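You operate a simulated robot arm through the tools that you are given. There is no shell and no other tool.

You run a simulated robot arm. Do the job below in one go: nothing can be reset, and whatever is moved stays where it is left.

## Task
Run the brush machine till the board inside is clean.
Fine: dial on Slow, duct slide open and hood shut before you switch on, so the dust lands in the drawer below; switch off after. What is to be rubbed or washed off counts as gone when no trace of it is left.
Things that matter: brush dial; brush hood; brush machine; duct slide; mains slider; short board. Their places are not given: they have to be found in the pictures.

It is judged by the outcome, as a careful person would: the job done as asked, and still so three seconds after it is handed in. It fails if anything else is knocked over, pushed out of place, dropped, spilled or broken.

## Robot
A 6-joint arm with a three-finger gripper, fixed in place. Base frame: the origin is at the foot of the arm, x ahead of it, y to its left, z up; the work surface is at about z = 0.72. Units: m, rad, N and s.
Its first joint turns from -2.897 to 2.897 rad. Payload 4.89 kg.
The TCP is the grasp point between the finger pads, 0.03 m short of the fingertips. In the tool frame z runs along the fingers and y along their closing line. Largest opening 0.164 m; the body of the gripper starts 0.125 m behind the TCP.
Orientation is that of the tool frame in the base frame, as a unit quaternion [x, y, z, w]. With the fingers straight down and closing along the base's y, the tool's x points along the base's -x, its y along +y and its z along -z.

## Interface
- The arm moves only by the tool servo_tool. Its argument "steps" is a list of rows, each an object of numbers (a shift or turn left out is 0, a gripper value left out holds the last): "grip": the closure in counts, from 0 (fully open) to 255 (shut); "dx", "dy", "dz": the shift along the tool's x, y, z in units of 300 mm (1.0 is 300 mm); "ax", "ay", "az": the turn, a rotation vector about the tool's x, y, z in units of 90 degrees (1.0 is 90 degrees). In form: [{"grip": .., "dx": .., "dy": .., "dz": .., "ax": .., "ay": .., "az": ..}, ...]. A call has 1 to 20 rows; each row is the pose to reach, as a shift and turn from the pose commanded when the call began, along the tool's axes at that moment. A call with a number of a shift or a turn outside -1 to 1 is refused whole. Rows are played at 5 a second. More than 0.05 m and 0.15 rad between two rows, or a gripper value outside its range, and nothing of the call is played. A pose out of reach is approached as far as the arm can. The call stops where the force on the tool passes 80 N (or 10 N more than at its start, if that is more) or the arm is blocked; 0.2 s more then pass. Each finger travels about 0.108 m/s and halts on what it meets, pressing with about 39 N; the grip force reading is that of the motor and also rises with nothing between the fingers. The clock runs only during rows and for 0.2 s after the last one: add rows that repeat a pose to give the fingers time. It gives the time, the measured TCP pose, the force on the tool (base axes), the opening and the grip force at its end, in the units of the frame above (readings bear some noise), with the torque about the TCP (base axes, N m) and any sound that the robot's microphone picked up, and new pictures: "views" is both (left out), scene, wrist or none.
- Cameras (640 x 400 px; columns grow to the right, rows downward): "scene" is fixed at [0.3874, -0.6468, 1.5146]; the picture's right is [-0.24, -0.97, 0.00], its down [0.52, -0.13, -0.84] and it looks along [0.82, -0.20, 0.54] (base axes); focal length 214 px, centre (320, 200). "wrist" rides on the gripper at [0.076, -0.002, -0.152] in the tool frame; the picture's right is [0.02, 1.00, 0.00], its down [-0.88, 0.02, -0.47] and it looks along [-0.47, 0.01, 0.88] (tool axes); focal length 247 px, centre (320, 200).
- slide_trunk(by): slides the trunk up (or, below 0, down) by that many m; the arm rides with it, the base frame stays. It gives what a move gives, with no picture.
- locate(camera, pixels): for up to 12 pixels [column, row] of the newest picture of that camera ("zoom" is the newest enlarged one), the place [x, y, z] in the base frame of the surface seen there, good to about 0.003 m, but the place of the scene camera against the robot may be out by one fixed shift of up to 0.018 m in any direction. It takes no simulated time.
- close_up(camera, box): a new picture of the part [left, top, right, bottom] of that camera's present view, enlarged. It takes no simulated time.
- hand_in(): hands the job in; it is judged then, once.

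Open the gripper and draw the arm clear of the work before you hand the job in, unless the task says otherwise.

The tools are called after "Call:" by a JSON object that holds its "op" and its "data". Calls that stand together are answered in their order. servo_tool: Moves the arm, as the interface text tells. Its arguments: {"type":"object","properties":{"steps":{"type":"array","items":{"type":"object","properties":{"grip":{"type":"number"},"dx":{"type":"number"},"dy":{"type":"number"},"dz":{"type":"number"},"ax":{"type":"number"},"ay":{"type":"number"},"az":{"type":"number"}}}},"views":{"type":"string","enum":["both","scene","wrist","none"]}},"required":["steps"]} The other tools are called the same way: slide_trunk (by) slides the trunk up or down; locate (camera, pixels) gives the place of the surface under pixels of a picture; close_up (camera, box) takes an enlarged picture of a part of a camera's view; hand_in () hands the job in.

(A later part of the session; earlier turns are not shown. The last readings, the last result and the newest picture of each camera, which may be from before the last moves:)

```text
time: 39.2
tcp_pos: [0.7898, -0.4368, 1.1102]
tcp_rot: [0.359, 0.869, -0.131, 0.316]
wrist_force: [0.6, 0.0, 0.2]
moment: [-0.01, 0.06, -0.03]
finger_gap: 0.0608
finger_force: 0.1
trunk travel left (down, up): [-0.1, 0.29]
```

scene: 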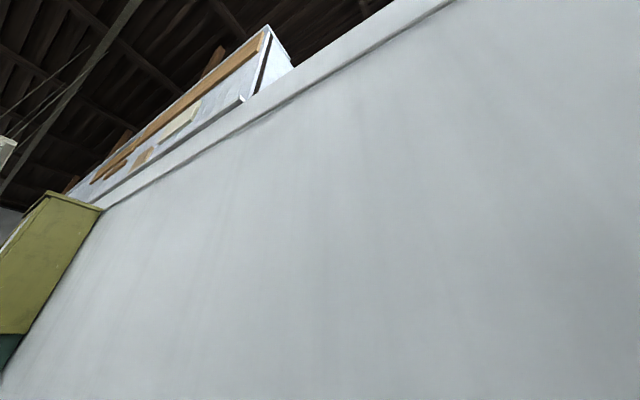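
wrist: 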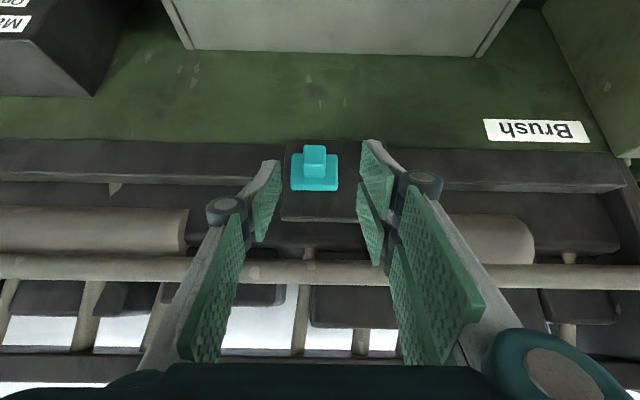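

The knob at (314,165) sits between the fingertips. I recheck its place before going in.

Call:
{"op": "locate", "data": {"camera": "wrist", "pixels": [[314, 152], [314, 163], [305, 160], [324, 160], [298, 175], [330, 175], [315, 185], [350, 150]]}}

Call:
{"op": "close_up", "data": {"camera": "wrist", "box": [270, 130, 366, 190]}}

```text
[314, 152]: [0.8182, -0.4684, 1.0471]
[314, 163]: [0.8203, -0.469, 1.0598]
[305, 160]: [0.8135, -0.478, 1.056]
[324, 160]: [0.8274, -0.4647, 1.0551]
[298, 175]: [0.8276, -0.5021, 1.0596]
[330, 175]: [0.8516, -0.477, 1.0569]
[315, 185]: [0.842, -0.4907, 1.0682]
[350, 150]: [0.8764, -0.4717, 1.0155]
```

```text
6.67 times, centred on (318, 160) of wrist
```

zoom: 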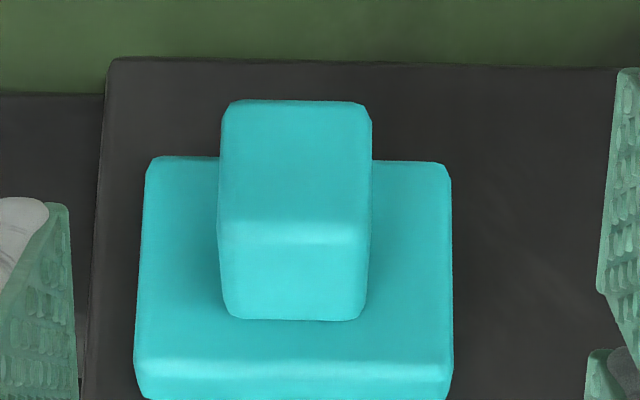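

Stem front at v≈0.911, z 1.044–1.062, u 0.237–0.257. I advance so the fingertips straddle it just short of the base block, and then close.

Call:
{"op": "servo_tool", "data": {"steps": [{"dx": -0.005, "dy": -0.009, "dz": 0.06}, {"dx": -0.012, "dy": -0.009, "dz": 0.12}, {"dx": -0.018, "dy": -0.009, "dz": 0.185}, {"dx": -0.018, "dy": -0.009, "dz": 0.185}], "views": "wrist"}}

Call:
{"op": "servo_tool", "data": {"steps": [{"grip": 255}, {"grip": 255}, {"grip": 255}, {"grip": 255}], "views": "wrist"}}

```text
time: 40.2
tcp_pos: [0.8151, -0.4657, 1.0697]
tcp_rot: [0.358, 0.869, -0.13, 0.315]
wrist_force: [-0.4, 0.4, -0.2]
moment: [-0.02, 0.0, 0.0]
finger_gap: 0.061
finger_force: 0.1
trunk travel left (down, up): [-0.1, 0.29]
```

wrist: 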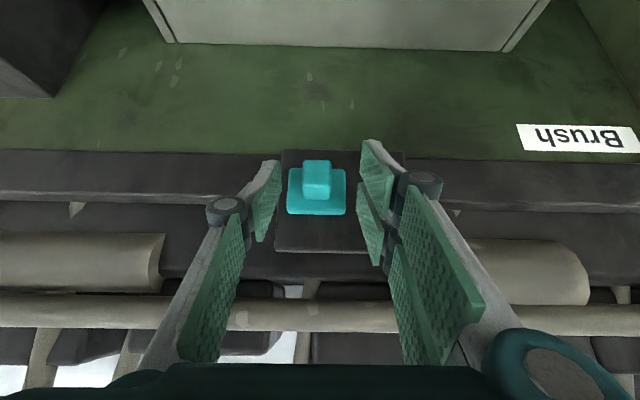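

```text
time: 41.2
tcp_pos: [0.82, -0.4619, 1.0699]
tcp_rot: [0.357, 0.87, -0.13, 0.315]
wrist_force: [42.1, 36.9, 7.4]
moment: [-0.02, -0.55, 2.38]
finger_gap: 0.0354
finger_force: 44.6
trunk travel left (down, up): [-0.1, 0.29]
```

wrist: 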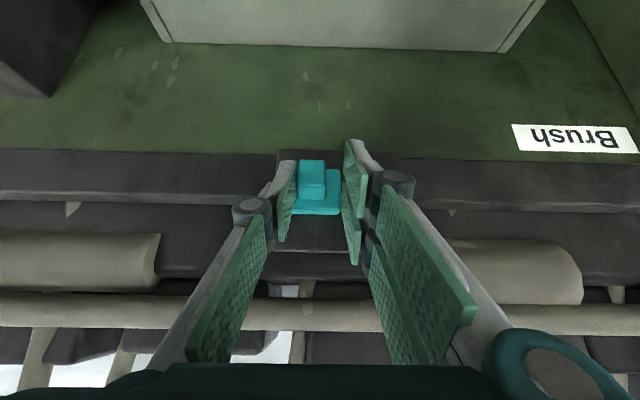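

The fingers closed on the knob with 35 mm between them (one on the stem, one on the base's side), holding it. I now push along +u.

Call:
{"op": "servo_tool", "data": {"steps": [{"dy": 0.02}, {"dy": 0.04}, {"dy": 0.06}, {"dy": 0.08}, {"dy": 0.1}], "views": "wrist"}}

```text
time: 42.4
tcp_pos: [0.8355, -0.4446, 1.07]
tcp_rot: [0.358, 0.869, -0.131, 0.315]
wrist_force: [0.8, -2.1, 5.3]
moment: [-0.32, 0.78, 0.63]
finger_gap: 0.0356
finger_force: 45.2
trunk travel left (down, up): [-0.1, 0.29]
```

wrist: 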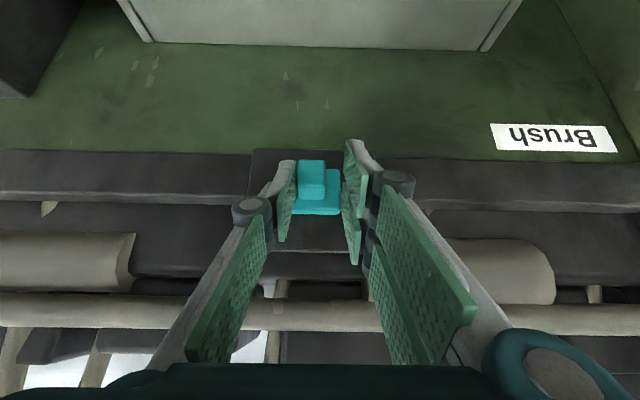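

The knob travels with the tool at low force. I continue until it meets its end stop.

Call:
{"op": "servo_tool", "data": {"steps": [{"dy": 0.02}, {"dy": 0.04}, {"dy": 0.06}, {"dy": 0.075}, {"dy": 0.085}, {"dy": 0.095}], "views": "wrist"}}

```text
time: 43.8
tcp_pos: [0.8548, -0.4244, 1.07]
tcp_rot: [0.359, 0.869, -0.13, 0.316]
wrist_force: [3.1, -4.5, 3.1]
moment: [-0.49, 0.33, 0.74]
finger_gap: 0.0357
finger_force: 44.7
trunk travel left (down, up): [-0.1, 0.29]
```

wrist: 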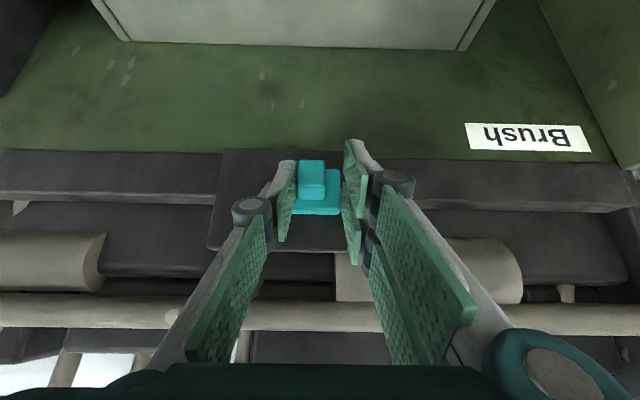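

Still free; I push on a bit more to find the stop.

Call:
{"op": "servo_tool", "data": {"steps": [{"dy": 0.01}, {"dy": 0.02}, {"dy": 0.03}, {"dy": 0.04}], "views": "wrist"}}

```text
time: 44.9
tcp_pos: [0.8566, -0.4226, 1.0699]
tcp_rot: [0.362, 0.868, -0.134, 0.312]
wrist_force: [-18.3, -22.8, 4.1]
moment: [-0.27, 0.86, 0.65]
finger_gap: 0.0358
finger_force: 45.0
trunk travel left (down, up): [-0.1, 0.29]
stopped in row 4: the force on the tool passed its limit at 84 N (the readings are from after the stop); the commanded pose is now the measured one
```

wrist: 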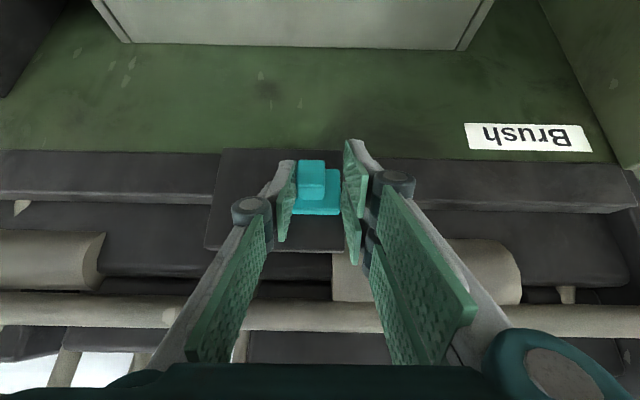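

The slide hit its stop at the +u end. I release and back out, then look at the slide and the chamber floor for what changed.

Call:
{"op": "servo_tool", "data": {"steps": [{"grip": 150}, {"grip": 150}, {"grip": 150}, {"dz": -0.1}, {"dz": -0.2}, {"dz": -0.35}, {"dz": -0.5}, {"dz": -0.65}, {"dz": -0.65, "grip": 0}, {"dz": -0.65}, {"dz": -0.65}], "views": "wrist"}}

```text
time: 47.3
tcp_pos: [0.7734, -0.3301, 1.2182]
tcp_rot: [0.362, 0.868, -0.134, 0.313]
wrist_force: [-0.4, 0.3, 1.3]
moment: [-0.03, -0.02, 0.02]
finger_gap: 0.1639
finger_force: 0.0
trunk travel left (down, up): [-0.1, 0.29]
```

wrist: 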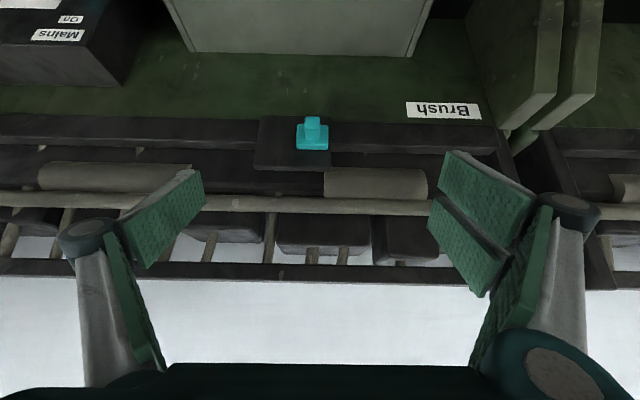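

The knob is now at the plate's +u end (312,133). I zoom to see whether a marking was uncovered.

Call:
{"op": "close_up", "data": {"camera": "wrist", "box": [240, 100, 352, 170]}}

Call:
{"op": "locate", "data": {"camera": "wrist", "pixels": [[312, 138], [312, 125], [275, 140], [258, 120], [330, 165]]}}

```text
5.71 times, centred on (296, 135) of wrist
```

zoom: 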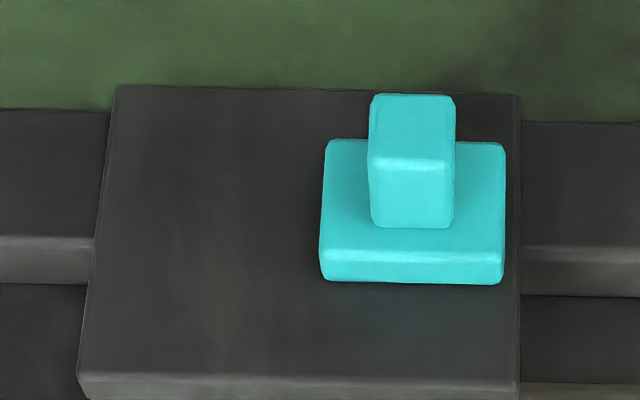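

```text
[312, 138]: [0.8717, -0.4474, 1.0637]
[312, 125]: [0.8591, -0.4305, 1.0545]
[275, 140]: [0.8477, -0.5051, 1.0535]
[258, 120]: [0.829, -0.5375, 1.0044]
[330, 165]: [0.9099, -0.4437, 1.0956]
```

No marking appears, so I look down into the chamber to see whether the floor changed versus the first pictures.

Call:
{"op": "servo_tool", "data": {"steps": [{"dx": 0.03, "dy": -0.02, "dz": -0.12, "ay": 0.08}, {"dx": 0.06, "dy": -0.04, "dz": -0.24, "ay": 0.16}, {"dx": 0.09, "dy": -0.06, "dz": -0.36, "ay": 0.24}, {"dx": 0.12, "dy": -0.08, "dz": -0.48, "ay": 0.32}, {"dx": 0.15, "dy": -0.1, "dz": -0.6, "ay": 0.4}, {"dx": 0.181, "dy": -0.1, "dz": -0.718, "ay": 0.444}, {"dx": 0.181, "dy": -0.1, "dz": -0.718, "ay": 0.444}], "views": "wrist"}}

Call:
{"op": "close_up", "data": {"camera": "wrist", "box": [220, 0, 460, 180]}}

```text
time: 48.9
tcp_pos: [0.6259, -0.2236, 1.351]
tcp_rot: [0.385, 0.923, -0.002, -0.003]
wrist_force: [0.1, -0.5, 0.3]
moment: [0.02, -0.01, -0.04]
finger_gap: 0.1643
finger_force: 0.0
trunk travel left (down, up): [-0.1, 0.29]
```

wrist: 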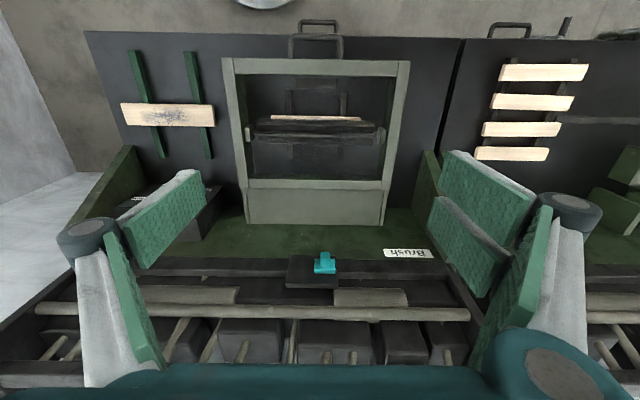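

```text
2.22 times, centred on (340, 90) of wrist
```

zoom: 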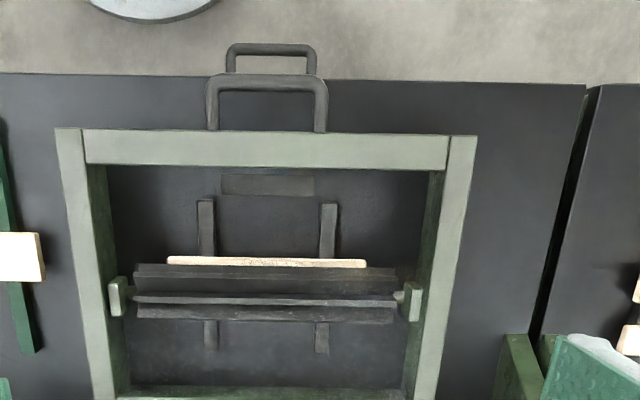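

I zoom tightly on the floor rectangle at about (333,86) and measure it.

Call:
{"op": "close_up", "data": {"camera": "wrist", "box": [270, 60, 390, 135]}}

Call:
{"op": "locate", "data": {"camera": "wrist", "pixels": [[298, 76], [300, 86], [320, 82], [333, 86], [318, 77], [338, 80], [300, 90], [320, 98], [332, 110], [320, 130], [288, 95], [320, 122]]}}

```text
5.33 times, centred on (330, 98) of wrist
```

zoom: 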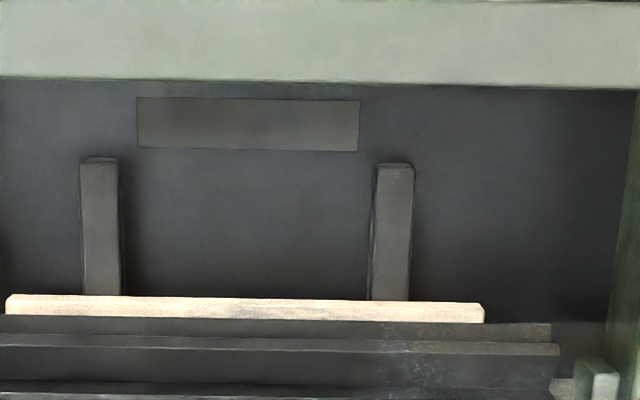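

```text
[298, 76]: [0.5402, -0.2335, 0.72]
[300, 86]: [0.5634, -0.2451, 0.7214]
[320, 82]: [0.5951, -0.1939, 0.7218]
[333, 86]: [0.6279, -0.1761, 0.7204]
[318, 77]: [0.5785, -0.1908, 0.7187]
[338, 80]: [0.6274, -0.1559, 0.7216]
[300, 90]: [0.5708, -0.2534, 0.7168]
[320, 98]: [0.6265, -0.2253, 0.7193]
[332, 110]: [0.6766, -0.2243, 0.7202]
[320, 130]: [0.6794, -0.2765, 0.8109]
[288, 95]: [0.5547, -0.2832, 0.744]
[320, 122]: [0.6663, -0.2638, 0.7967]
```

The floor rectangle looks unchanged, so it gives no cue. A teal tab seen earlier beside the board may; I move the camera further over the back, looking straight down to see behind the brush.

Call:
{"op": "servo_tool", "data": {"steps": [{"dx": -0.13, "dz": 0.05, "ay": 0.06}, {"dx": -0.26, "dz": 0.1, "ay": 0.12}, {"dx": -0.39, "dz": 0.15, "ay": 0.18}, {"dx": -0.52, "dz": 0.2, "ay": 0.24}, {"dx": -0.65, "dz": 0.25, "ay": 0.31}, {"dx": -0.76, "dz": 0.3, "ay": 0.31}, {"dx": -0.833, "dz": 0.333, "ay": 0.31}, {"dx": -0.833, "dz": 0.333, "ay": 0.31}], "views": "wrist"}}

Call:
{"op": "close_up", "data": {"camera": "wrist", "box": [230, 60, 420, 200]}}

```text
time: 50.7
tcp_pos: [0.802, -0.3995, 1.2505]
tcp_rot: [0.376, 0.898, 0.089, -0.21]
wrist_force: [0.7, -0.5, -0.6]
moment: [0.14, 0.17, 0.01]
finger_gap: 0.164
finger_force: 0.1
trunk travel left (down, up): [-0.1, 0.29]
```

wrist: 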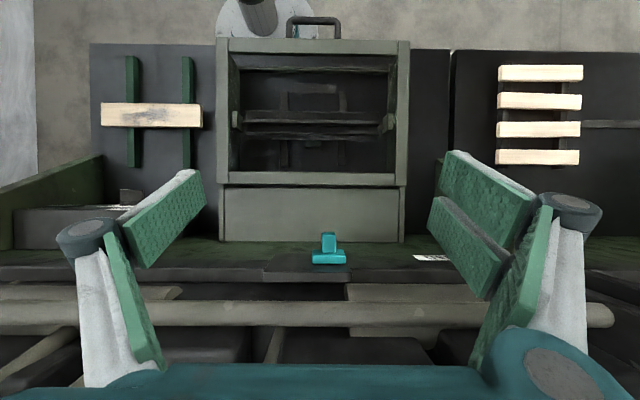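

```text
2.86 times, centred on (325, 130) of wrist
```

zoom: 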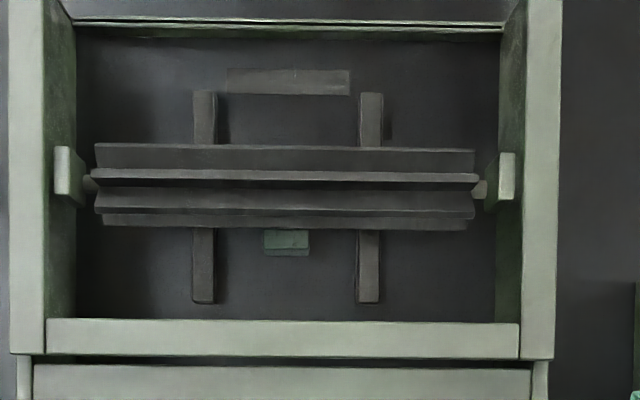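

The teal tab (fixed block) hasn't moved. I zoom more on the floor rectangle at (330,88).

Call:
{"op": "close_up", "data": {"camera": "wrist", "box": [285, 75, 365, 125]}}

Call:
{"op": "locate", "data": {"camera": "wrist", "pixels": [[315, 86], [325, 90], [335, 88], [300, 88], [350, 88], [320, 98], [340, 98]]}}

```text
8.00 times, centred on (325, 100) of wrist
```

zoom: 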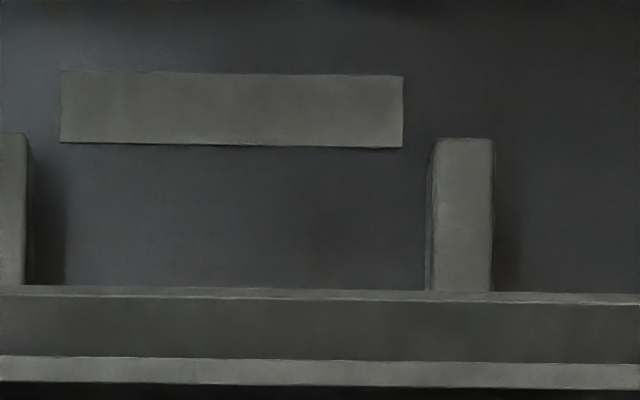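

```text
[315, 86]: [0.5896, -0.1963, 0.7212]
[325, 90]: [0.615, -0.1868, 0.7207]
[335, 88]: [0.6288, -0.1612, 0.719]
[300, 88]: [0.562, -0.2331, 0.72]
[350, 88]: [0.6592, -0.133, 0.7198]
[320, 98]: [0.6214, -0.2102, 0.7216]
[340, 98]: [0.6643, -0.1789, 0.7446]
```

No change in the chamber to see, so the slide knob now stands at the far end from where it started, which I take as open. Next I go to the panel for a frontal view of the dial, first moving sideways at height while tilting the camera up.

Call:
{"op": "servo_tool", "data": {"steps": [{"dx": 0.1, "dy": -0.09, "dz": 0.03, "ay": -0.08}, {"dx": 0.2, "dy": -0.18, "dz": 0.06, "ay": -0.16}, {"dx": 0.3, "dy": -0.27, "dz": 0.09, "ay": -0.24}, {"dx": 0.4, "dy": -0.36, "dz": 0.12, "ay": -0.32}, {"dx": 0.5, "dy": -0.45, "dz": 0.15, "ay": -0.4}, {"dx": 0.6, "dy": -0.54, "dz": 0.18, "ay": -0.48}, {"dx": 0.7, "dy": -0.63, "dz": 0.21, "ay": -0.56}, {"dx": 0.8, "dy": -0.72, "dz": 0.24, "ay": -0.64}, {"dx": 0.814, "dy": -0.81, "dz": 0.244, "ay": -0.72}, {"dx": 0.814, "dy": -0.95, "dz": 0.244, "ay": -0.8}, {"dx": 0.814, "dy": -0.98, "dz": 0.244, "ay": -0.811}, {"dx": 0.814, "dy": -0.98, "dz": 0.244, "ay": -0.811}], "views": "wrist"}}

```text
time: 53.5
tcp_pos: [0.4528, -0.3963, 1.3038]
tcp_rot: [0.316, 0.868, -0.134, 0.358]
wrist_force: [-0.3, -1.7, 0.7]
moment: [0.12, -0.1, 0.11]
finger_gap: 0.1641
finger_force: 0.0
trunk travel left (down, up): [-0.1, 0.29]
stopped in row 12: the arm was blocked; the commanded pose is now the measured one
```

wrist: 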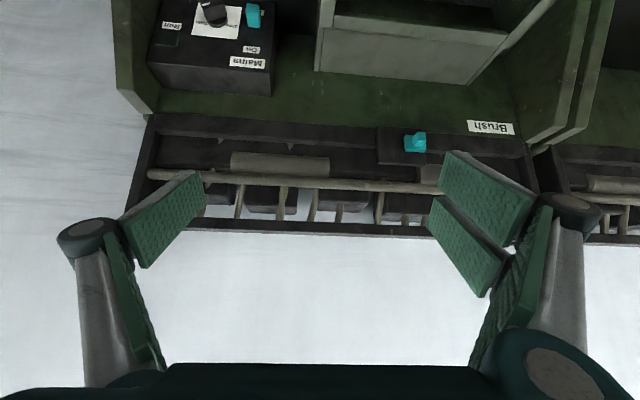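

The arm got blocked by its own reach at the last bit, leaving the yaw about 4.5° off. I descend toward the panel front where reach is easier and correct the yaw.

Call:
{"op": "servo_tool", "data": {"steps": [{"dx": 0.0658, "dy": -0.0583, "dz": 0.098, "ax": 0.01, "az": 0.01}, {"dx": 0.1316, "dy": -0.1166, "dz": 0.196, "ax": 0.02, "az": 0.02}, {"dx": 0.1974, "dy": -0.1749, "dz": 0.294, "ax": 0.03, "az": 0.03}, {"dx": 0.2632, "dy": -0.2332, "dz": 0.392, "ax": 0.035, "az": 0.035}, {"dx": 0.329, "dy": -0.2915, "dz": 0.49, "ax": 0.035, "az": 0.035}, {"dx": 0.3948, "dy": -0.3498, "dz": 0.588, "ax": 0.035, "az": 0.035}, {"dx": 0.4606, "dy": -0.4081, "dz": 0.686, "ax": 0.035, "az": 0.035}, {"dx": 0.5264, "dy": -0.4664, "dz": 0.784, "ax": 0.035, "az": 0.035}, {"dx": 0.5922, "dy": -0.5247, "dz": 0.882, "ax": 0.035, "az": 0.035}, {"dx": 0.658, "dy": -0.583, "dz": 0.98, "ax": 0.035, "az": 0.035}, {"dx": 0.658, "dy": -0.583, "dz": 0.98, "ax": 0.035, "az": 0.035}], "views": "wrist"}}

```text
time: 54.6
tcp_pos: [0.4789, -0.3917, 1.1562]
tcp_rot: [0.285, 0.879, -0.121, 0.363]
wrist_force: [-2.6, 1.4, -0.1]
moment: [-0.18, -0.2, 0.01]
finger_gap: 0.1642
finger_force: 0.0
trunk travel left (down, up): [-0.1, 0.29]
stopped in row 5: the arm was blocked; the commanded pose is now the measured one
```

wrist: 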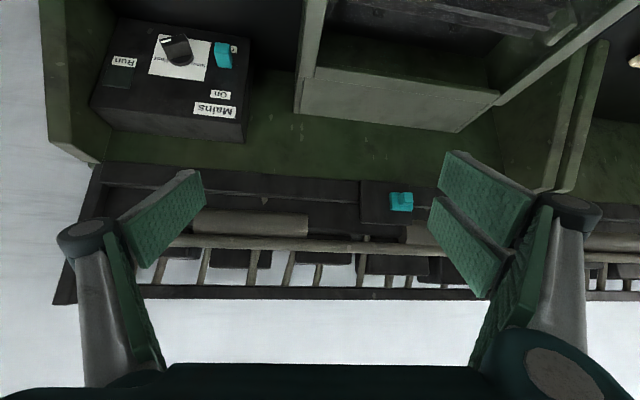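

The arm is stuck near a wrist configuration limit at this tilt, drifting off in yaw. I reduce the tilt first, at this safe height, to get out of it.

Call:
{"op": "servo_tool", "data": {"steps": [{"ay": 0.07, "dz": -0.03}, {"ay": 0.14, "dz": -0.06}, {"ay": 0.21, "dz": -0.1}, {"ay": 0.28, "dz": -0.15}, {"ay": 0.35, "dz": -0.2}, {"ay": 0.35, "dz": -0.2}], "views": "none"}}

```text
time: 56.0
tcp_pos: [0.4471, -0.3707, 1.1984]
tcp_rot: [0.309, 0.944, -0.04, 0.109]
wrist_force: [0.3, -0.4, -0.1]
moment: [-0.03, 0.0, 0.02]
finger_gap: 0.1643
finger_force: 0.0
trunk travel left (down, up): [-0.1, 0.29]
```

Freed. I now correct yaw and move over to the panel front at moderate tilt.

Call:
{"op": "servo_tool", "data": {"steps": [{"dx": -0.038, "dy": -0.11, "dz": 0.037, "ax": 0.01, "az": 0.047}, {"dx": -0.077, "dy": -0.22, "dz": 0.075, "ax": 0.022, "az": 0.094}, {"dx": -0.115, "dy": -0.33, "dz": 0.112, "ax": 0.022, "az": 0.094}, {"dx": -0.153, "dy": -0.44, "dz": 0.15, "ax": 0.022, "az": 0.094}, {"dx": -0.19, "dy": -0.55, "dz": 0.187, "ax": 0.022, "az": 0.094}, {"dx": -0.23, "dy": -0.661, "dz": 0.225, "ax": 0.022, "az": 0.094}, {"dx": -0.23, "dy": -0.661, "dz": 0.225, "ax": 0.022, "az": 0.094}], "views": "wrist"}}

```text
time: 57.6
tcp_pos: [0.3968, -0.5834, 1.1505]
tcp_rot: [0.38, 0.918, -0.048, 0.107]
wrist_force: [0.0, -0.2, 1.1]
moment: [-0.04, 0.03, -0.02]
finger_gap: 0.1641
finger_force: 0.2
trunk travel left (down, up): [-0.1, 0.29]
```

wrist: 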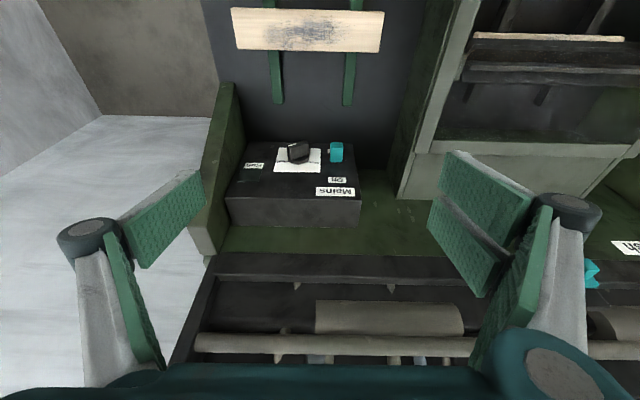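

Now a straight descent to z≈0.93 with the tilt raised in small steps, to face the dial.

Call:
{"op": "servo_tool", "data": {"steps": [{"dx": 0.027, "dz": 0.12, "ay": -0.05}, {"dx": 0.055, "dz": 0.24, "ay": -0.1}, {"dx": 0.082, "dz": 0.36, "ay": -0.15}, {"dx": 0.11, "dz": 0.48, "ay": -0.2}, {"dx": 0.137, "dz": 0.6, "ay": -0.25}, {"dx": 0.165, "dz": 0.715, "ay": -0.3}, {"dx": 0.165, "dz": 0.715, "ay": -0.3}], "views": "wrist"}}

```text
time: 59.2
tcp_pos: [0.3946, -0.5835, 0.9309]
tcp_rot: [0.358, 0.867, -0.135, 0.319]
wrist_force: [-1.1, 0.2, -0.5]
moment: [0.01, 0.04, -0.02]
finger_gap: 0.164
finger_force: 0.0
trunk travel left (down, up): [-0.1, 0.29]
```

wrist: 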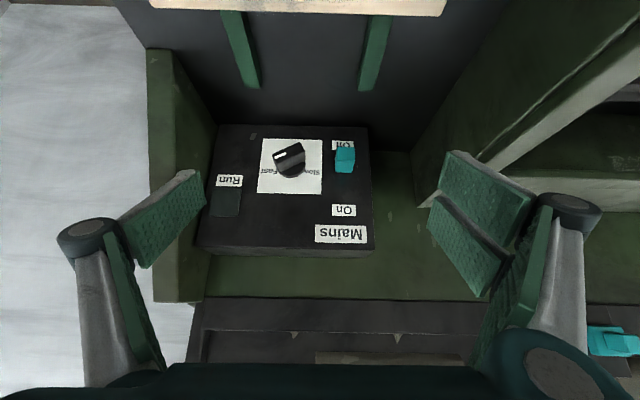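

That works: the dial is now nearly face-on at (290,158). I zoom in on the panel.

Call:
{"op": "close_up", "data": {"camera": "wrist", "box": [242, 125, 370, 205]}}

Call:
{"op": "close_up", "data": {"camera": "wrist", "box": [255, 130, 335, 180]}}

Call:
{"op": "locate", "data": {"camera": "wrist", "pixels": [[280, 155], [290, 158], [300, 150], [268, 170], [314, 172], [260, 140], [320, 190], [345, 155], [345, 168], [344, 210], [340, 150], [290, 175]]}}

```text
5.00 times, centred on (306, 165) of wrist
```

zoom: 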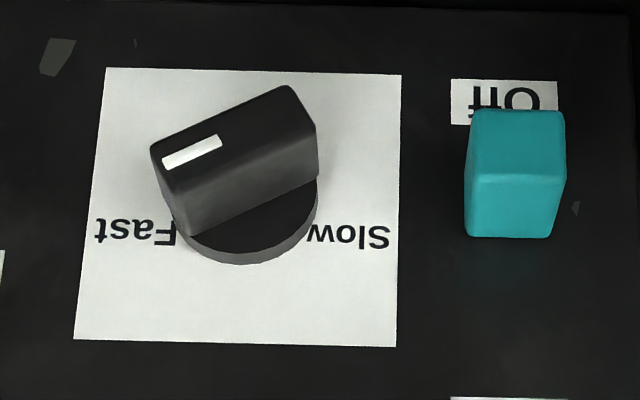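

```text
8.00 times, centred on (295, 155) of wrist
```

zoom: 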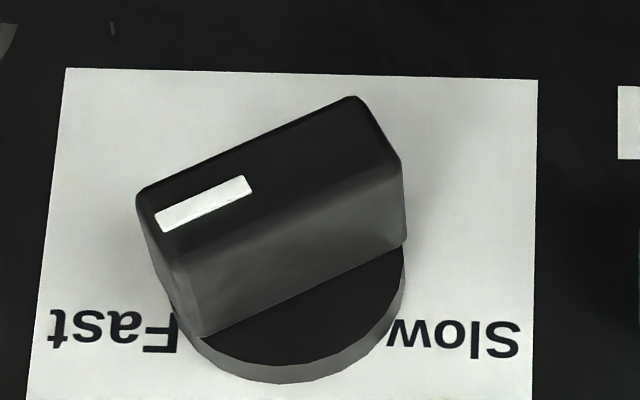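

```text
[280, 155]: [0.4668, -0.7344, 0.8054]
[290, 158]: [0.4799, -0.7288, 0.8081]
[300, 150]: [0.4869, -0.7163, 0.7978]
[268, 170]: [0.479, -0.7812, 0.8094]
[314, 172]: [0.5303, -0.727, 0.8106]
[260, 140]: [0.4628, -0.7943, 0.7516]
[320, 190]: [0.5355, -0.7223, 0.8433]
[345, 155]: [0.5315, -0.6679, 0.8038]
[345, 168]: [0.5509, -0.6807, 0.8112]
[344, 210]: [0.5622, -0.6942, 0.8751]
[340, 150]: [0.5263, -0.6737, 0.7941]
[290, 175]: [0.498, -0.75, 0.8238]
```

Face-on, the knob is a bar about 5 cm by 1.5 cm; its white mark points to Fast, natural right and about 30° above level. Slow is the mirror position, so it needs ~120° over the top. I measure the knob more exactly.

Call:
{"op": "locate", "data": {"camera": "zoom", "pixels": [[165, 222], [265, 185], [345, 120], [375, 155], [200, 245], [250, 270], [380, 190], [280, 370], [230, 355], [365, 335], [300, 300], [390, 260]]}}

Call:
{"op": "locate", "data": {"camera": "zoom", "pixels": [[145, 200], [160, 240], [355, 105], [395, 165], [60, 330], [520, 340], [300, 85], [150, 340], [400, 340], [290, 345], [630, 120], [310, 220]]}}

```text
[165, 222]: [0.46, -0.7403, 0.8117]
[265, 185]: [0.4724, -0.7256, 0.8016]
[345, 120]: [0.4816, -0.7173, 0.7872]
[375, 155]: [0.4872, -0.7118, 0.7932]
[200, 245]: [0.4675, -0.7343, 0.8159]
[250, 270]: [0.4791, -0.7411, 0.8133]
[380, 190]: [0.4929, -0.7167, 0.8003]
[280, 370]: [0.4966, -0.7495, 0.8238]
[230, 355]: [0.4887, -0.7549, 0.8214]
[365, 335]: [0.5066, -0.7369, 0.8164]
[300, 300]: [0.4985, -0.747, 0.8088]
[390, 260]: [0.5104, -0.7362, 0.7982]
```

```text
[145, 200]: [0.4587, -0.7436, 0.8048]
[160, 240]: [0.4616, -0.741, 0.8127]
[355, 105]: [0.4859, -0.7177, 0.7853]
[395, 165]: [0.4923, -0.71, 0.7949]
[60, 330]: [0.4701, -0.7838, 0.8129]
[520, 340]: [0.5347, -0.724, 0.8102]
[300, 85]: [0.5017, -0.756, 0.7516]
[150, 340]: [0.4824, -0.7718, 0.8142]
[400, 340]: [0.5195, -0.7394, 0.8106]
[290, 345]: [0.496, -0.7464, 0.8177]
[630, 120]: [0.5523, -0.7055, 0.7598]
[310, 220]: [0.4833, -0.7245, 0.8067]
```

Dial centre comes out at u≈-0.179, z≈0.800, bar front v≈0.848, disc front v≈0.880. Plan: with shut fingers pointing straight down, press the bar's tail (left end) down, then sweep its marked end across the top. First I set the tool upright and close it.

Call:
{"op": "servo_tool", "data": {"steps": [{"grip": 255, "dx": -0.06, "dy": -0.013, "dz": -0.05, "ay": 0.08}, {"dx": -0.12, "dy": -0.026, "dz": -0.1, "ay": 0.16}, {"dx": -0.18, "dy": -0.04, "dz": -0.15, "ay": 0.24}, {"dx": -0.24, "dy": -0.055, "dz": -0.2, "ay": 0.32}, {"dx": -0.3, "dy": -0.064, "dz": -0.24, "ay": 0.4}, {"dx": -0.36, "dy": -0.064, "dz": -0.24, "ay": 0.444}, {"dx": -0.36, "dy": -0.064, "dz": -0.24, "ay": 0.444}], "views": "wrist"}}

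```text
time: 60.8
tcp_pos: [0.4076, -0.6224, 1.0553]
tcp_rot: [0.383, 0.924, -0.003, 0.003]
wrist_force: [-0.4, 0.1, 0.0]
moment: [0.04, 0.01, 0.0]
finger_gap: 0.0001
finger_force: 38.5
trunk travel left (down, up): [-0.1, 0.29]
```

wrist: 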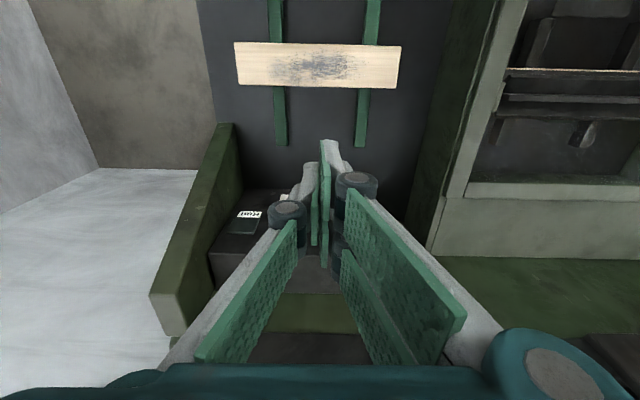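

The tool is upright at u=-0.152. I move forward to v≈0.861 at this height, then descend to just above the bar's tail.

Call:
{"op": "servo_tool", "data": {"steps": [{"dx": -0.11, "dy": -0.004}, {"dx": -0.22, "dy": -0.004}, {"dx": -0.33, "dy": -0.004}, {"dx": -0.442, "dy": -0.004}, {"dx": -0.442, "dy": -0.004, "dz": 0.15}, {"dx": -0.442, "dy": -0.004, "dz": 0.3}, {"dx": -0.442, "dy": -0.004, "dz": 0.45}, {"dx": -0.442, "dy": -0.004, "dz": 0.58}, {"dx": -0.442, "dy": -0.004, "dz": 0.68}, {"dx": -0.442, "dy": -0.004, "dz": 0.68}], "views": "wrist"}}

```text
time: 62.3
tcp_pos: [0.5023, -0.7163, 0.9601]
tcp_rot: [0.382, 0.924, -0.004, 0.005]
wrist_force: [-10.3, 14.3, 45.1]
moment: [-0.46, -0.79, 0.17]
finger_gap: 0.0
finger_force: 39.0
trunk travel left (down, up): [-0.1, 0.29]
stopped in row 7: the force on the tool passed its limit at 216 N (the readings are from after the stop); the commanded pose is now the measured one
```

wrist: 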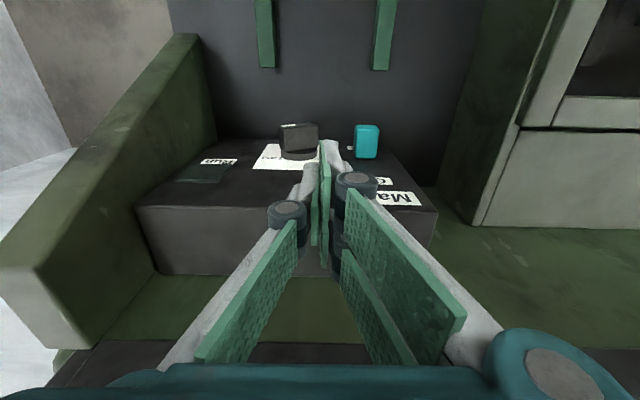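

The tips met something at z≈0.93, about the height of the panel box's top edge. I locate the box's upper front edge and the fingertips before going on.

Call:
{"op": "locate", "data": {"camera": "wrist", "pixels": [[200, 200], [200, 206], [200, 215], [200, 260], [240, 205], [410, 205], [420, 215], [300, 150], [326, 150], [335, 150], [345, 160], [320, 240]]}}

Call:
{"op": "close_up", "data": {"camera": "wrist", "box": [240, 110, 432, 230]}}

```text
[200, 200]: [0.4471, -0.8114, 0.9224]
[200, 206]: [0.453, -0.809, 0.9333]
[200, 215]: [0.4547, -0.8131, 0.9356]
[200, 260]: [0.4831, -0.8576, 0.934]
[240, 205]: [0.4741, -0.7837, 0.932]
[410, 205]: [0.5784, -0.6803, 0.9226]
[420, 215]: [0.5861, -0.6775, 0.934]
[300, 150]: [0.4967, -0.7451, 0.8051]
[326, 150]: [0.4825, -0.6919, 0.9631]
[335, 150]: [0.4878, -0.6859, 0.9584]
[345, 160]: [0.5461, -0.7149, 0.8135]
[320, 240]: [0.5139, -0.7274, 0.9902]
```

```text
3.33 times, centred on (336, 170) of wrist
```

zoom: 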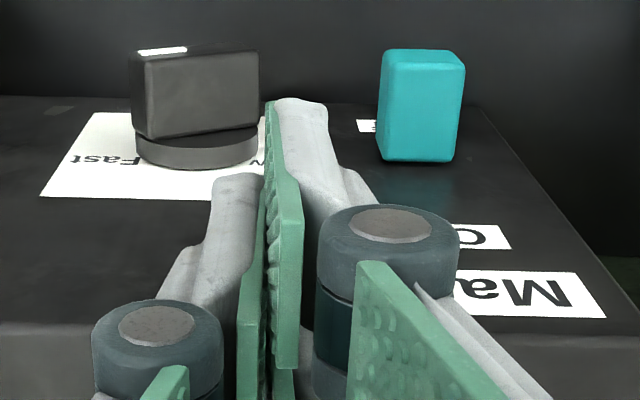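

The right-hand finger is evidently a two-pronged fork reaching ~31 mm in depth, and its far prong touched the box's top edge (v≈0.89). I lift a little, pull back to v≈0.848 and descend again more carefully.

Call:
{"op": "servo_tool", "data": {"steps": [{"dz": -0.04}, {"dz": -0.06, "dx": 0.02}, {"dz": -0.06, "dx": 0.046, "dy": -0.005}, {"dz": 0.02, "dx": 0.046, "dy": -0.005}, {"dz": 0.1, "dx": 0.046, "dy": -0.005}, {"dz": 0.18, "dx": 0.046, "dy": -0.005}, {"dz": 0.26, "dx": 0.046, "dy": -0.005}, {"dz": 0.32, "dx": 0.046, "dy": -0.005}, {"dz": 0.36, "dx": 0.046, "dy": -0.005}, {"dz": 0.36, "dx": 0.046, "dy": -0.005}], "views": "wrist"}}

```text
time: 64.5
tcp_pos: [0.4923, -0.7116, 0.8489]
tcp_rot: [0.383, 0.924, -0.005, 0.004]
wrist_force: [0.2, 0.3, 0.0]
moment: [0.03, 0.0, -0.01]
finger_gap: 0.0
finger_force: 39.1
trunk travel left (down, up): [-0.1, 0.29]
```

wrist: 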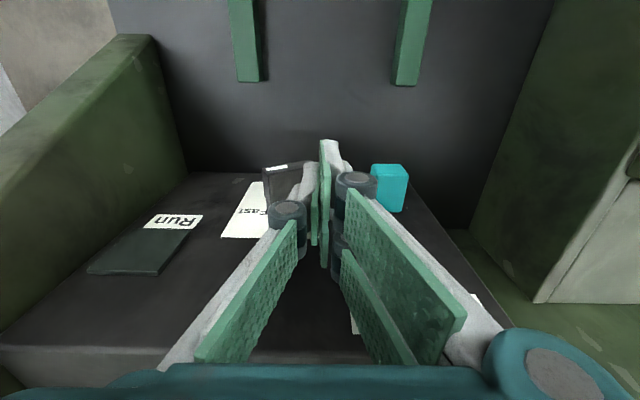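

Clear now, with the tips just above the bar's tail. I press down in small steps, with a slight shift back.

Call:
{"op": "servo_tool", "data": {"steps": [{"dx": 0.01, "dy": 0.005, "dz": 0.02}, {"dx": 0.01, "dy": 0.005, "dz": 0.04}, {"dx": 0.01, "dy": 0.005, "dz": 0.06}, {"dx": 0.01, "dy": 0.005, "dz": 0.08}, {"dx": 0.01, "dy": 0.005, "dz": 0.1}, {"dx": 0.01, "dy": 0.005, "dz": 0.12}], "views": "wrist"}}

```text
time: 65.9
tcp_pos: [0.4918, -0.7081, 0.8148]
tcp_rot: [0.382, 0.924, -0.005, 0.005]
wrist_force: [0.2, 0.2, 0.3]
moment: [-0.02, -0.02, 0.0]
finger_gap: 0.0
finger_force: 38.9
trunk travel left (down, up): [-0.1, 0.29]
```

wrist: 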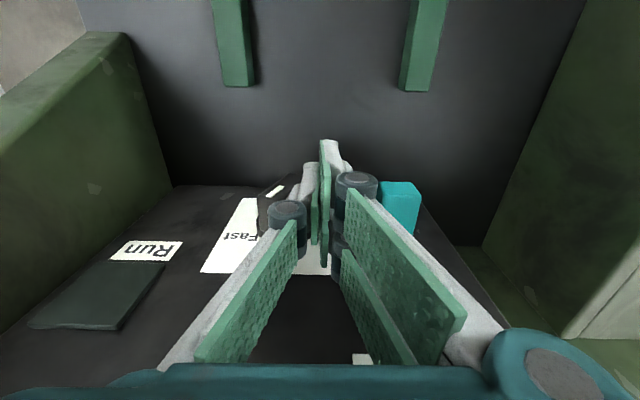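

The mark at (275,190) now slants, so the knob is turning. I zoom to check.

Call:
{"op": "close_up", "data": {"camera": "wrist", "box": [200, 150, 360, 250]}}

Call:
{"op": "locate", "data": {"camera": "wrist", "pixels": [[272, 194], [282, 186], [262, 200], [265, 190], [290, 180]]}}

```text
4.00 times, centred on (280, 200) of wrist
```

zoom: 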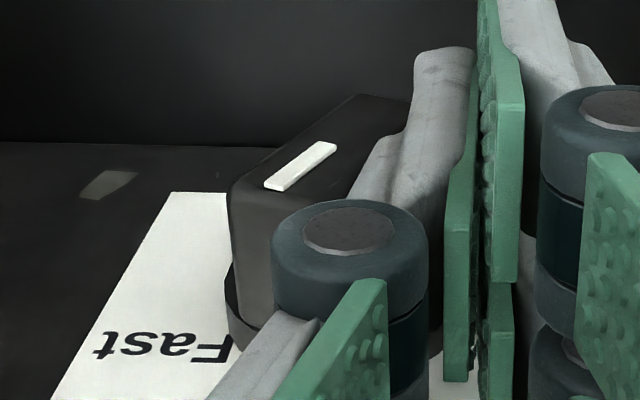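

```text
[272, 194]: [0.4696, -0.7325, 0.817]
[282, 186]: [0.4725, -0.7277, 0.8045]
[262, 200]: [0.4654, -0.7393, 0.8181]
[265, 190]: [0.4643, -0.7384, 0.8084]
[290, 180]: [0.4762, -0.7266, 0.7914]
```

The mark now stands at about 66° from natural right. I press slightly lower and sweep 8 mm toward -u to bring the bar upright.

Call:
{"op": "servo_tool", "data": {"steps": [{"dz": 0.013}, {"dz": 0.013, "dy": -0.01}, {"dz": 0.013, "dy": -0.02}, {"dz": 0.013, "dy": -0.028}, {"dz": 0.013, "dy": -0.028}], "views": "wrist"}}

Call:
{"op": "close_up", "data": {"camera": "wrist", "box": [200, 150, 360, 250]}}

```text
time: 67.0
tcp_pos: [0.4925, -0.7098, 0.8092]
tcp_rot: [0.38, 0.925, -0.002, 0.006]
wrist_force: [14.7, 14.4, 6.7]
moment: [-0.01, 0.11, 0.04]
finger_gap: 0.0001
finger_force: 38.6
trunk travel left (down, up): [-0.1, 0.29]
stopped in row 5: the force on the tool passed its limit at 83 N (the readings are from after the stop); the commanded pose is now the measured one
```

wrist: 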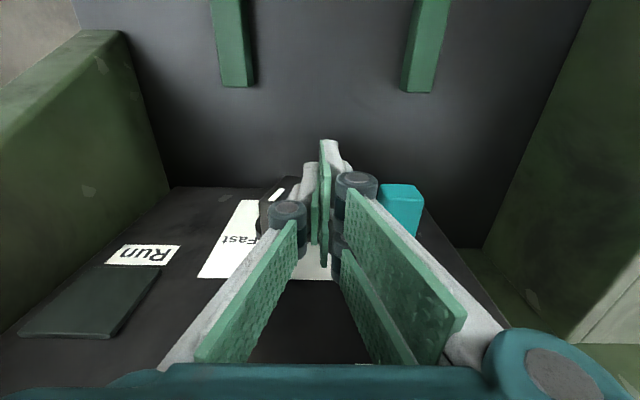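

```text
4.00 times, centred on (280, 200) of wrist
```

zoom: 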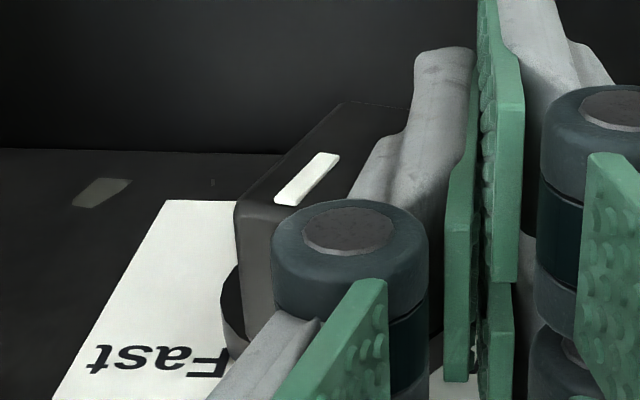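

The sweep stopped: the fork's far prong (v≈0.881) is probably against the dial's disc (v≈0.880). I ease off sideways, pull back 7 mm and try again.

Call:
{"op": "servo_tool", "data": {"steps": [{"dy": 0.008}, {"dy": 0.008, "dx": 0.024}, {"dy": 0.0, "dx": 0.024}, {"dy": -0.012, "dx": 0.024}, {"dy": -0.024, "dx": 0.024}, {"dy": -0.03, "dx": 0.024}], "views": "wrist"}}

Call:
{"op": "close_up", "data": {"camera": "wrist", "box": [200, 150, 360, 250]}}

```text
time: 68.5
tcp_pos: [0.4835, -0.7066, 0.8087]
tcp_rot: [0.377, 0.926, 0.001, 0.007]
wrist_force: [16.7, 13.0, -1.3]
moment: [0.15, -0.03, 0.23]
finger_gap: 0.0
finger_force: 38.8
trunk travel left (down, up): [-0.1, 0.29]
stopped in row 6: the force on the tool passed its limit at 84 N (the readings are from after the stop); the commanded pose is now the measured one
```

wrist: 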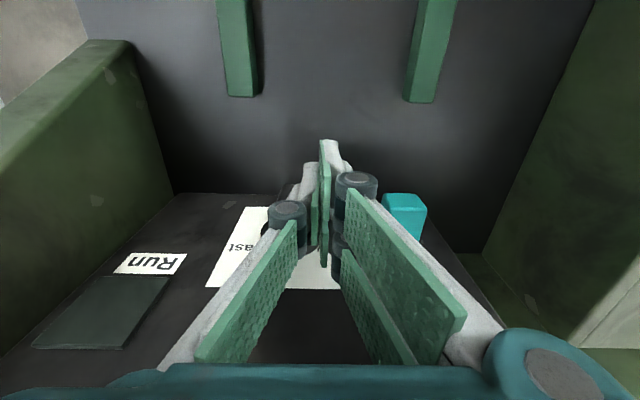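

```text
4.00 times, centred on (280, 200) of wrist
```

zoom: 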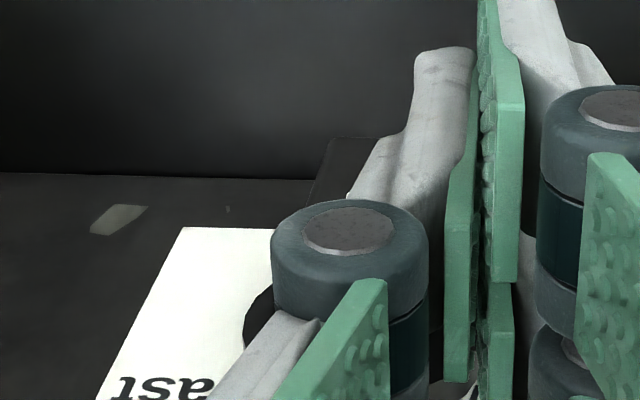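

The bar appears upright now, flush beside the fingers. I ease off, rise above the knob, move across to its -u side and look at the mark.

Call:
{"op": "servo_tool", "data": {"steps": [{"dy": 0.012}, {"dy": 0.012, "dz": -0.1}, {"dy": 0.012, "dz": -0.23}, {"dy": -0.06, "dz": -0.23}, {"dy": -0.13, "dz": -0.23}, {"dy": -0.19, "dz": -0.23}, {"dy": -0.19, "dz": -0.23}], "views": "wrist"}}

Call:
{"op": "close_up", "data": {"camera": "wrist", "box": [260, 130, 420, 230]}}

```text
time: 70.1
tcp_pos: [0.4388, -0.7497, 0.8784]
tcp_rot: [0.378, 0.926, 0.0, 0.006]
wrist_force: [-1.0, 0.1, -0.2]
moment: [-0.04, 0.05, -0.01]
finger_gap: 0.0001
finger_force: 38.8
trunk travel left (down, up): [-0.1, 0.29]
```

wrist: 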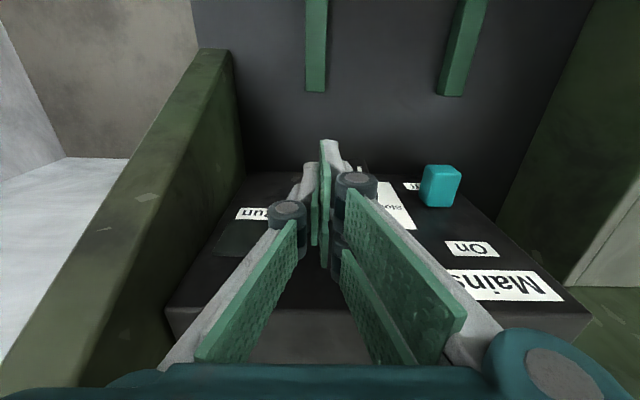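

```text
4.00 times, centred on (340, 180) of wrist
```

zoom: 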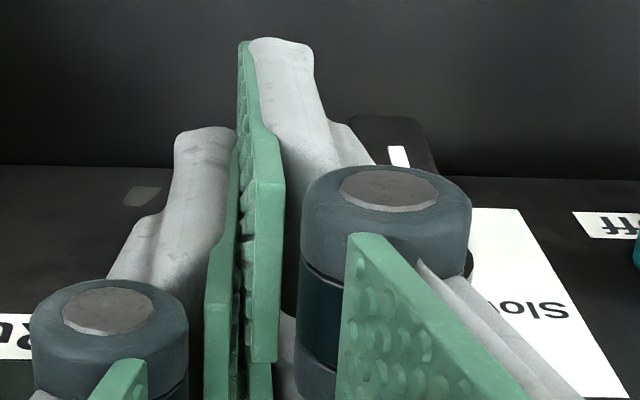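

The mark now points straight up (zoom (398,155)). I lower the fingers beside its -u side and push it toward +u (Slow).

Call:
{"op": "servo_tool", "data": {"steps": [{"dz": 0.05}, {"dz": 0.108}, {"dz": 0.108, "dy": 0.03}, {"dz": 0.108, "dy": 0.06}, {"dz": 0.108, "dy": 0.085}, {"dz": 0.108, "dy": 0.11}, {"dz": 0.108, "dy": 0.132}], "views": "wrist"}}

Call:
{"op": "close_up", "data": {"camera": "wrist", "box": [260, 130, 420, 230]}}

```text
time: 71.7
tcp_pos: [0.4704, -0.7216, 0.845]
tcp_rot: [0.378, 0.926, 0.001, 0.007]
wrist_force: [-0.4, -0.2, -1.1]
moment: [0.01, -0.02, -0.03]
finger_gap: 0.0001
finger_force: 39.2
trunk travel left (down, up): [-0.1, 0.29]
```

wrist: 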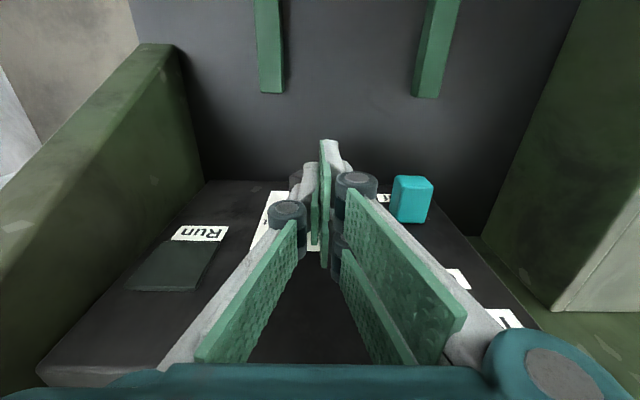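

```text
4.00 times, centred on (340, 180) of wrist
```

zoom: 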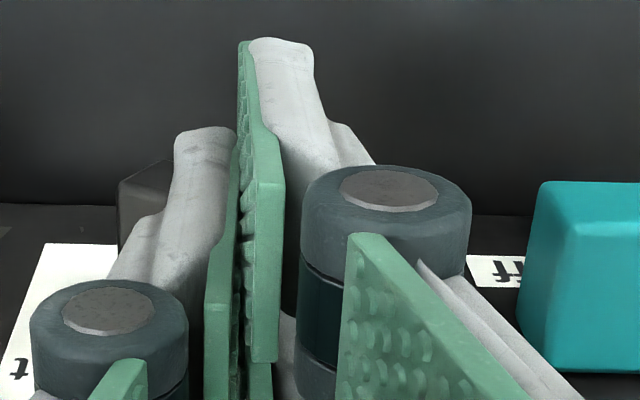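

The tail end now shows on the -u side (zoom (145,200)), so the knob swung over. I back away and tilt the camera again to see the dial face-on.

Call:
{"op": "servo_tool", "data": {"steps": [{"dx": 0.15}, {"dx": 0.3, "dz": -0.05}, {"dx": 0.42, "dz": -0.15}, {"dx": 0.51, "dz": -0.28, "ay": -0.08}, {"dx": 0.51, "dy": 0.05, "dz": -0.28, "ay": -0.16, "grip": 0}, {"dx": 0.51, "dy": 0.1, "dz": -0.28, "ay": -0.24}, {"dx": 0.51, "dy": 0.15, "dz": -0.28, "ay": -0.32}, {"dx": 0.51, "dy": 0.15, "dz": -0.28, "ay": -0.4}, {"dx": 0.51, "dy": 0.15, "dz": -0.28, "ay": -0.444}, {"dx": 0.51, "dy": 0.15, "dz": -0.28, "ay": -0.444}], "views": "wrist"}}

Call:
{"op": "close_up", "data": {"camera": "wrist", "box": [240, 120, 368, 200]}}

```text
time: 73.9
tcp_pos: [0.3887, -0.5812, 0.9271]
tcp_rot: [0.356, 0.867, -0.129, 0.323]
wrist_force: [-0.2, -0.2, -0.3]
moment: [-0.03, 0.04, 0.02]
finger_gap: 0.164
finger_force: 0.0
trunk travel left (down, up): [-0.1, 0.29]
```

wrist: 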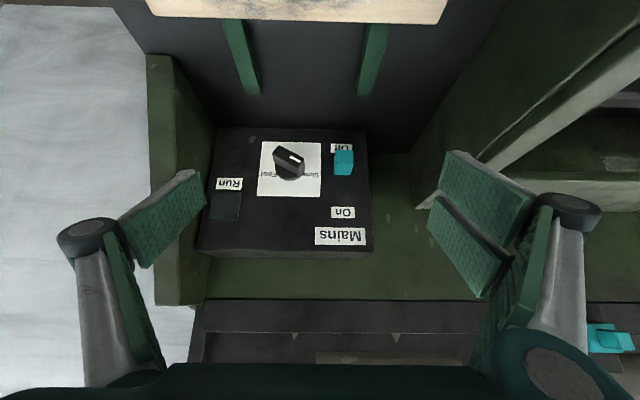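

```text
5.00 times, centred on (304, 160) of wrist
```

zoom: 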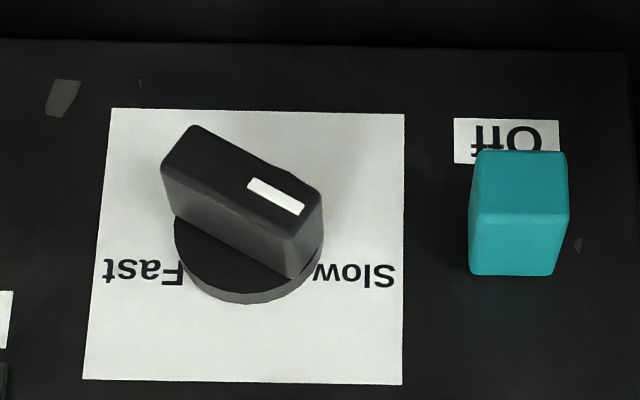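

The mark now points to the Slow side. I measure its angle against the original Fast angle of ~25° above level.

Call:
{"op": "locate", "data": {"camera": "zoom", "pixels": [[252, 184], [300, 210], [195, 132], [168, 172], [318, 195], [292, 235], [242, 178], [228, 165], [275, 197], [205, 150], [305, 215], [245, 300]]}}

Call:
{"op": "locate", "data": {"camera": "zoom", "pixels": [[518, 165], [518, 200], [480, 160], [560, 160], [475, 265], [555, 265], [518, 240], [518, 275], [510, 135], [518, 310], [400, 120], [600, 300]]}}

```text
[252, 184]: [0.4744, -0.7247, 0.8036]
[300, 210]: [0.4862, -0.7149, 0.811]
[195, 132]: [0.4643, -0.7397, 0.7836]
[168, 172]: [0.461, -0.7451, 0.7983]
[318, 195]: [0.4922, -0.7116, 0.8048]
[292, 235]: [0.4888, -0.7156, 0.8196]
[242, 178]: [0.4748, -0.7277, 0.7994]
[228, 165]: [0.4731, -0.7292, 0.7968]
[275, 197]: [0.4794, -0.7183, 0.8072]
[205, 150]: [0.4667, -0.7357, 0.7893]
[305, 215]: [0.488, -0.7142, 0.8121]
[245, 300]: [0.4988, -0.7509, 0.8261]
```

```text
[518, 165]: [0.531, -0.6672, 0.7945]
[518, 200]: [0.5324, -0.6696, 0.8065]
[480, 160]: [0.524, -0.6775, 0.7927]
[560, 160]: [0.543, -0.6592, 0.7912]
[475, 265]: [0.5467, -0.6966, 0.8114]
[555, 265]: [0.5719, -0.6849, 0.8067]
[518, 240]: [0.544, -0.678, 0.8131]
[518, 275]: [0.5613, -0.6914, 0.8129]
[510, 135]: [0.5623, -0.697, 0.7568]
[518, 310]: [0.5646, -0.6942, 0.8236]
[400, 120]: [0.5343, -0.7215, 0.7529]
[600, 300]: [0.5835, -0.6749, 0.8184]
```

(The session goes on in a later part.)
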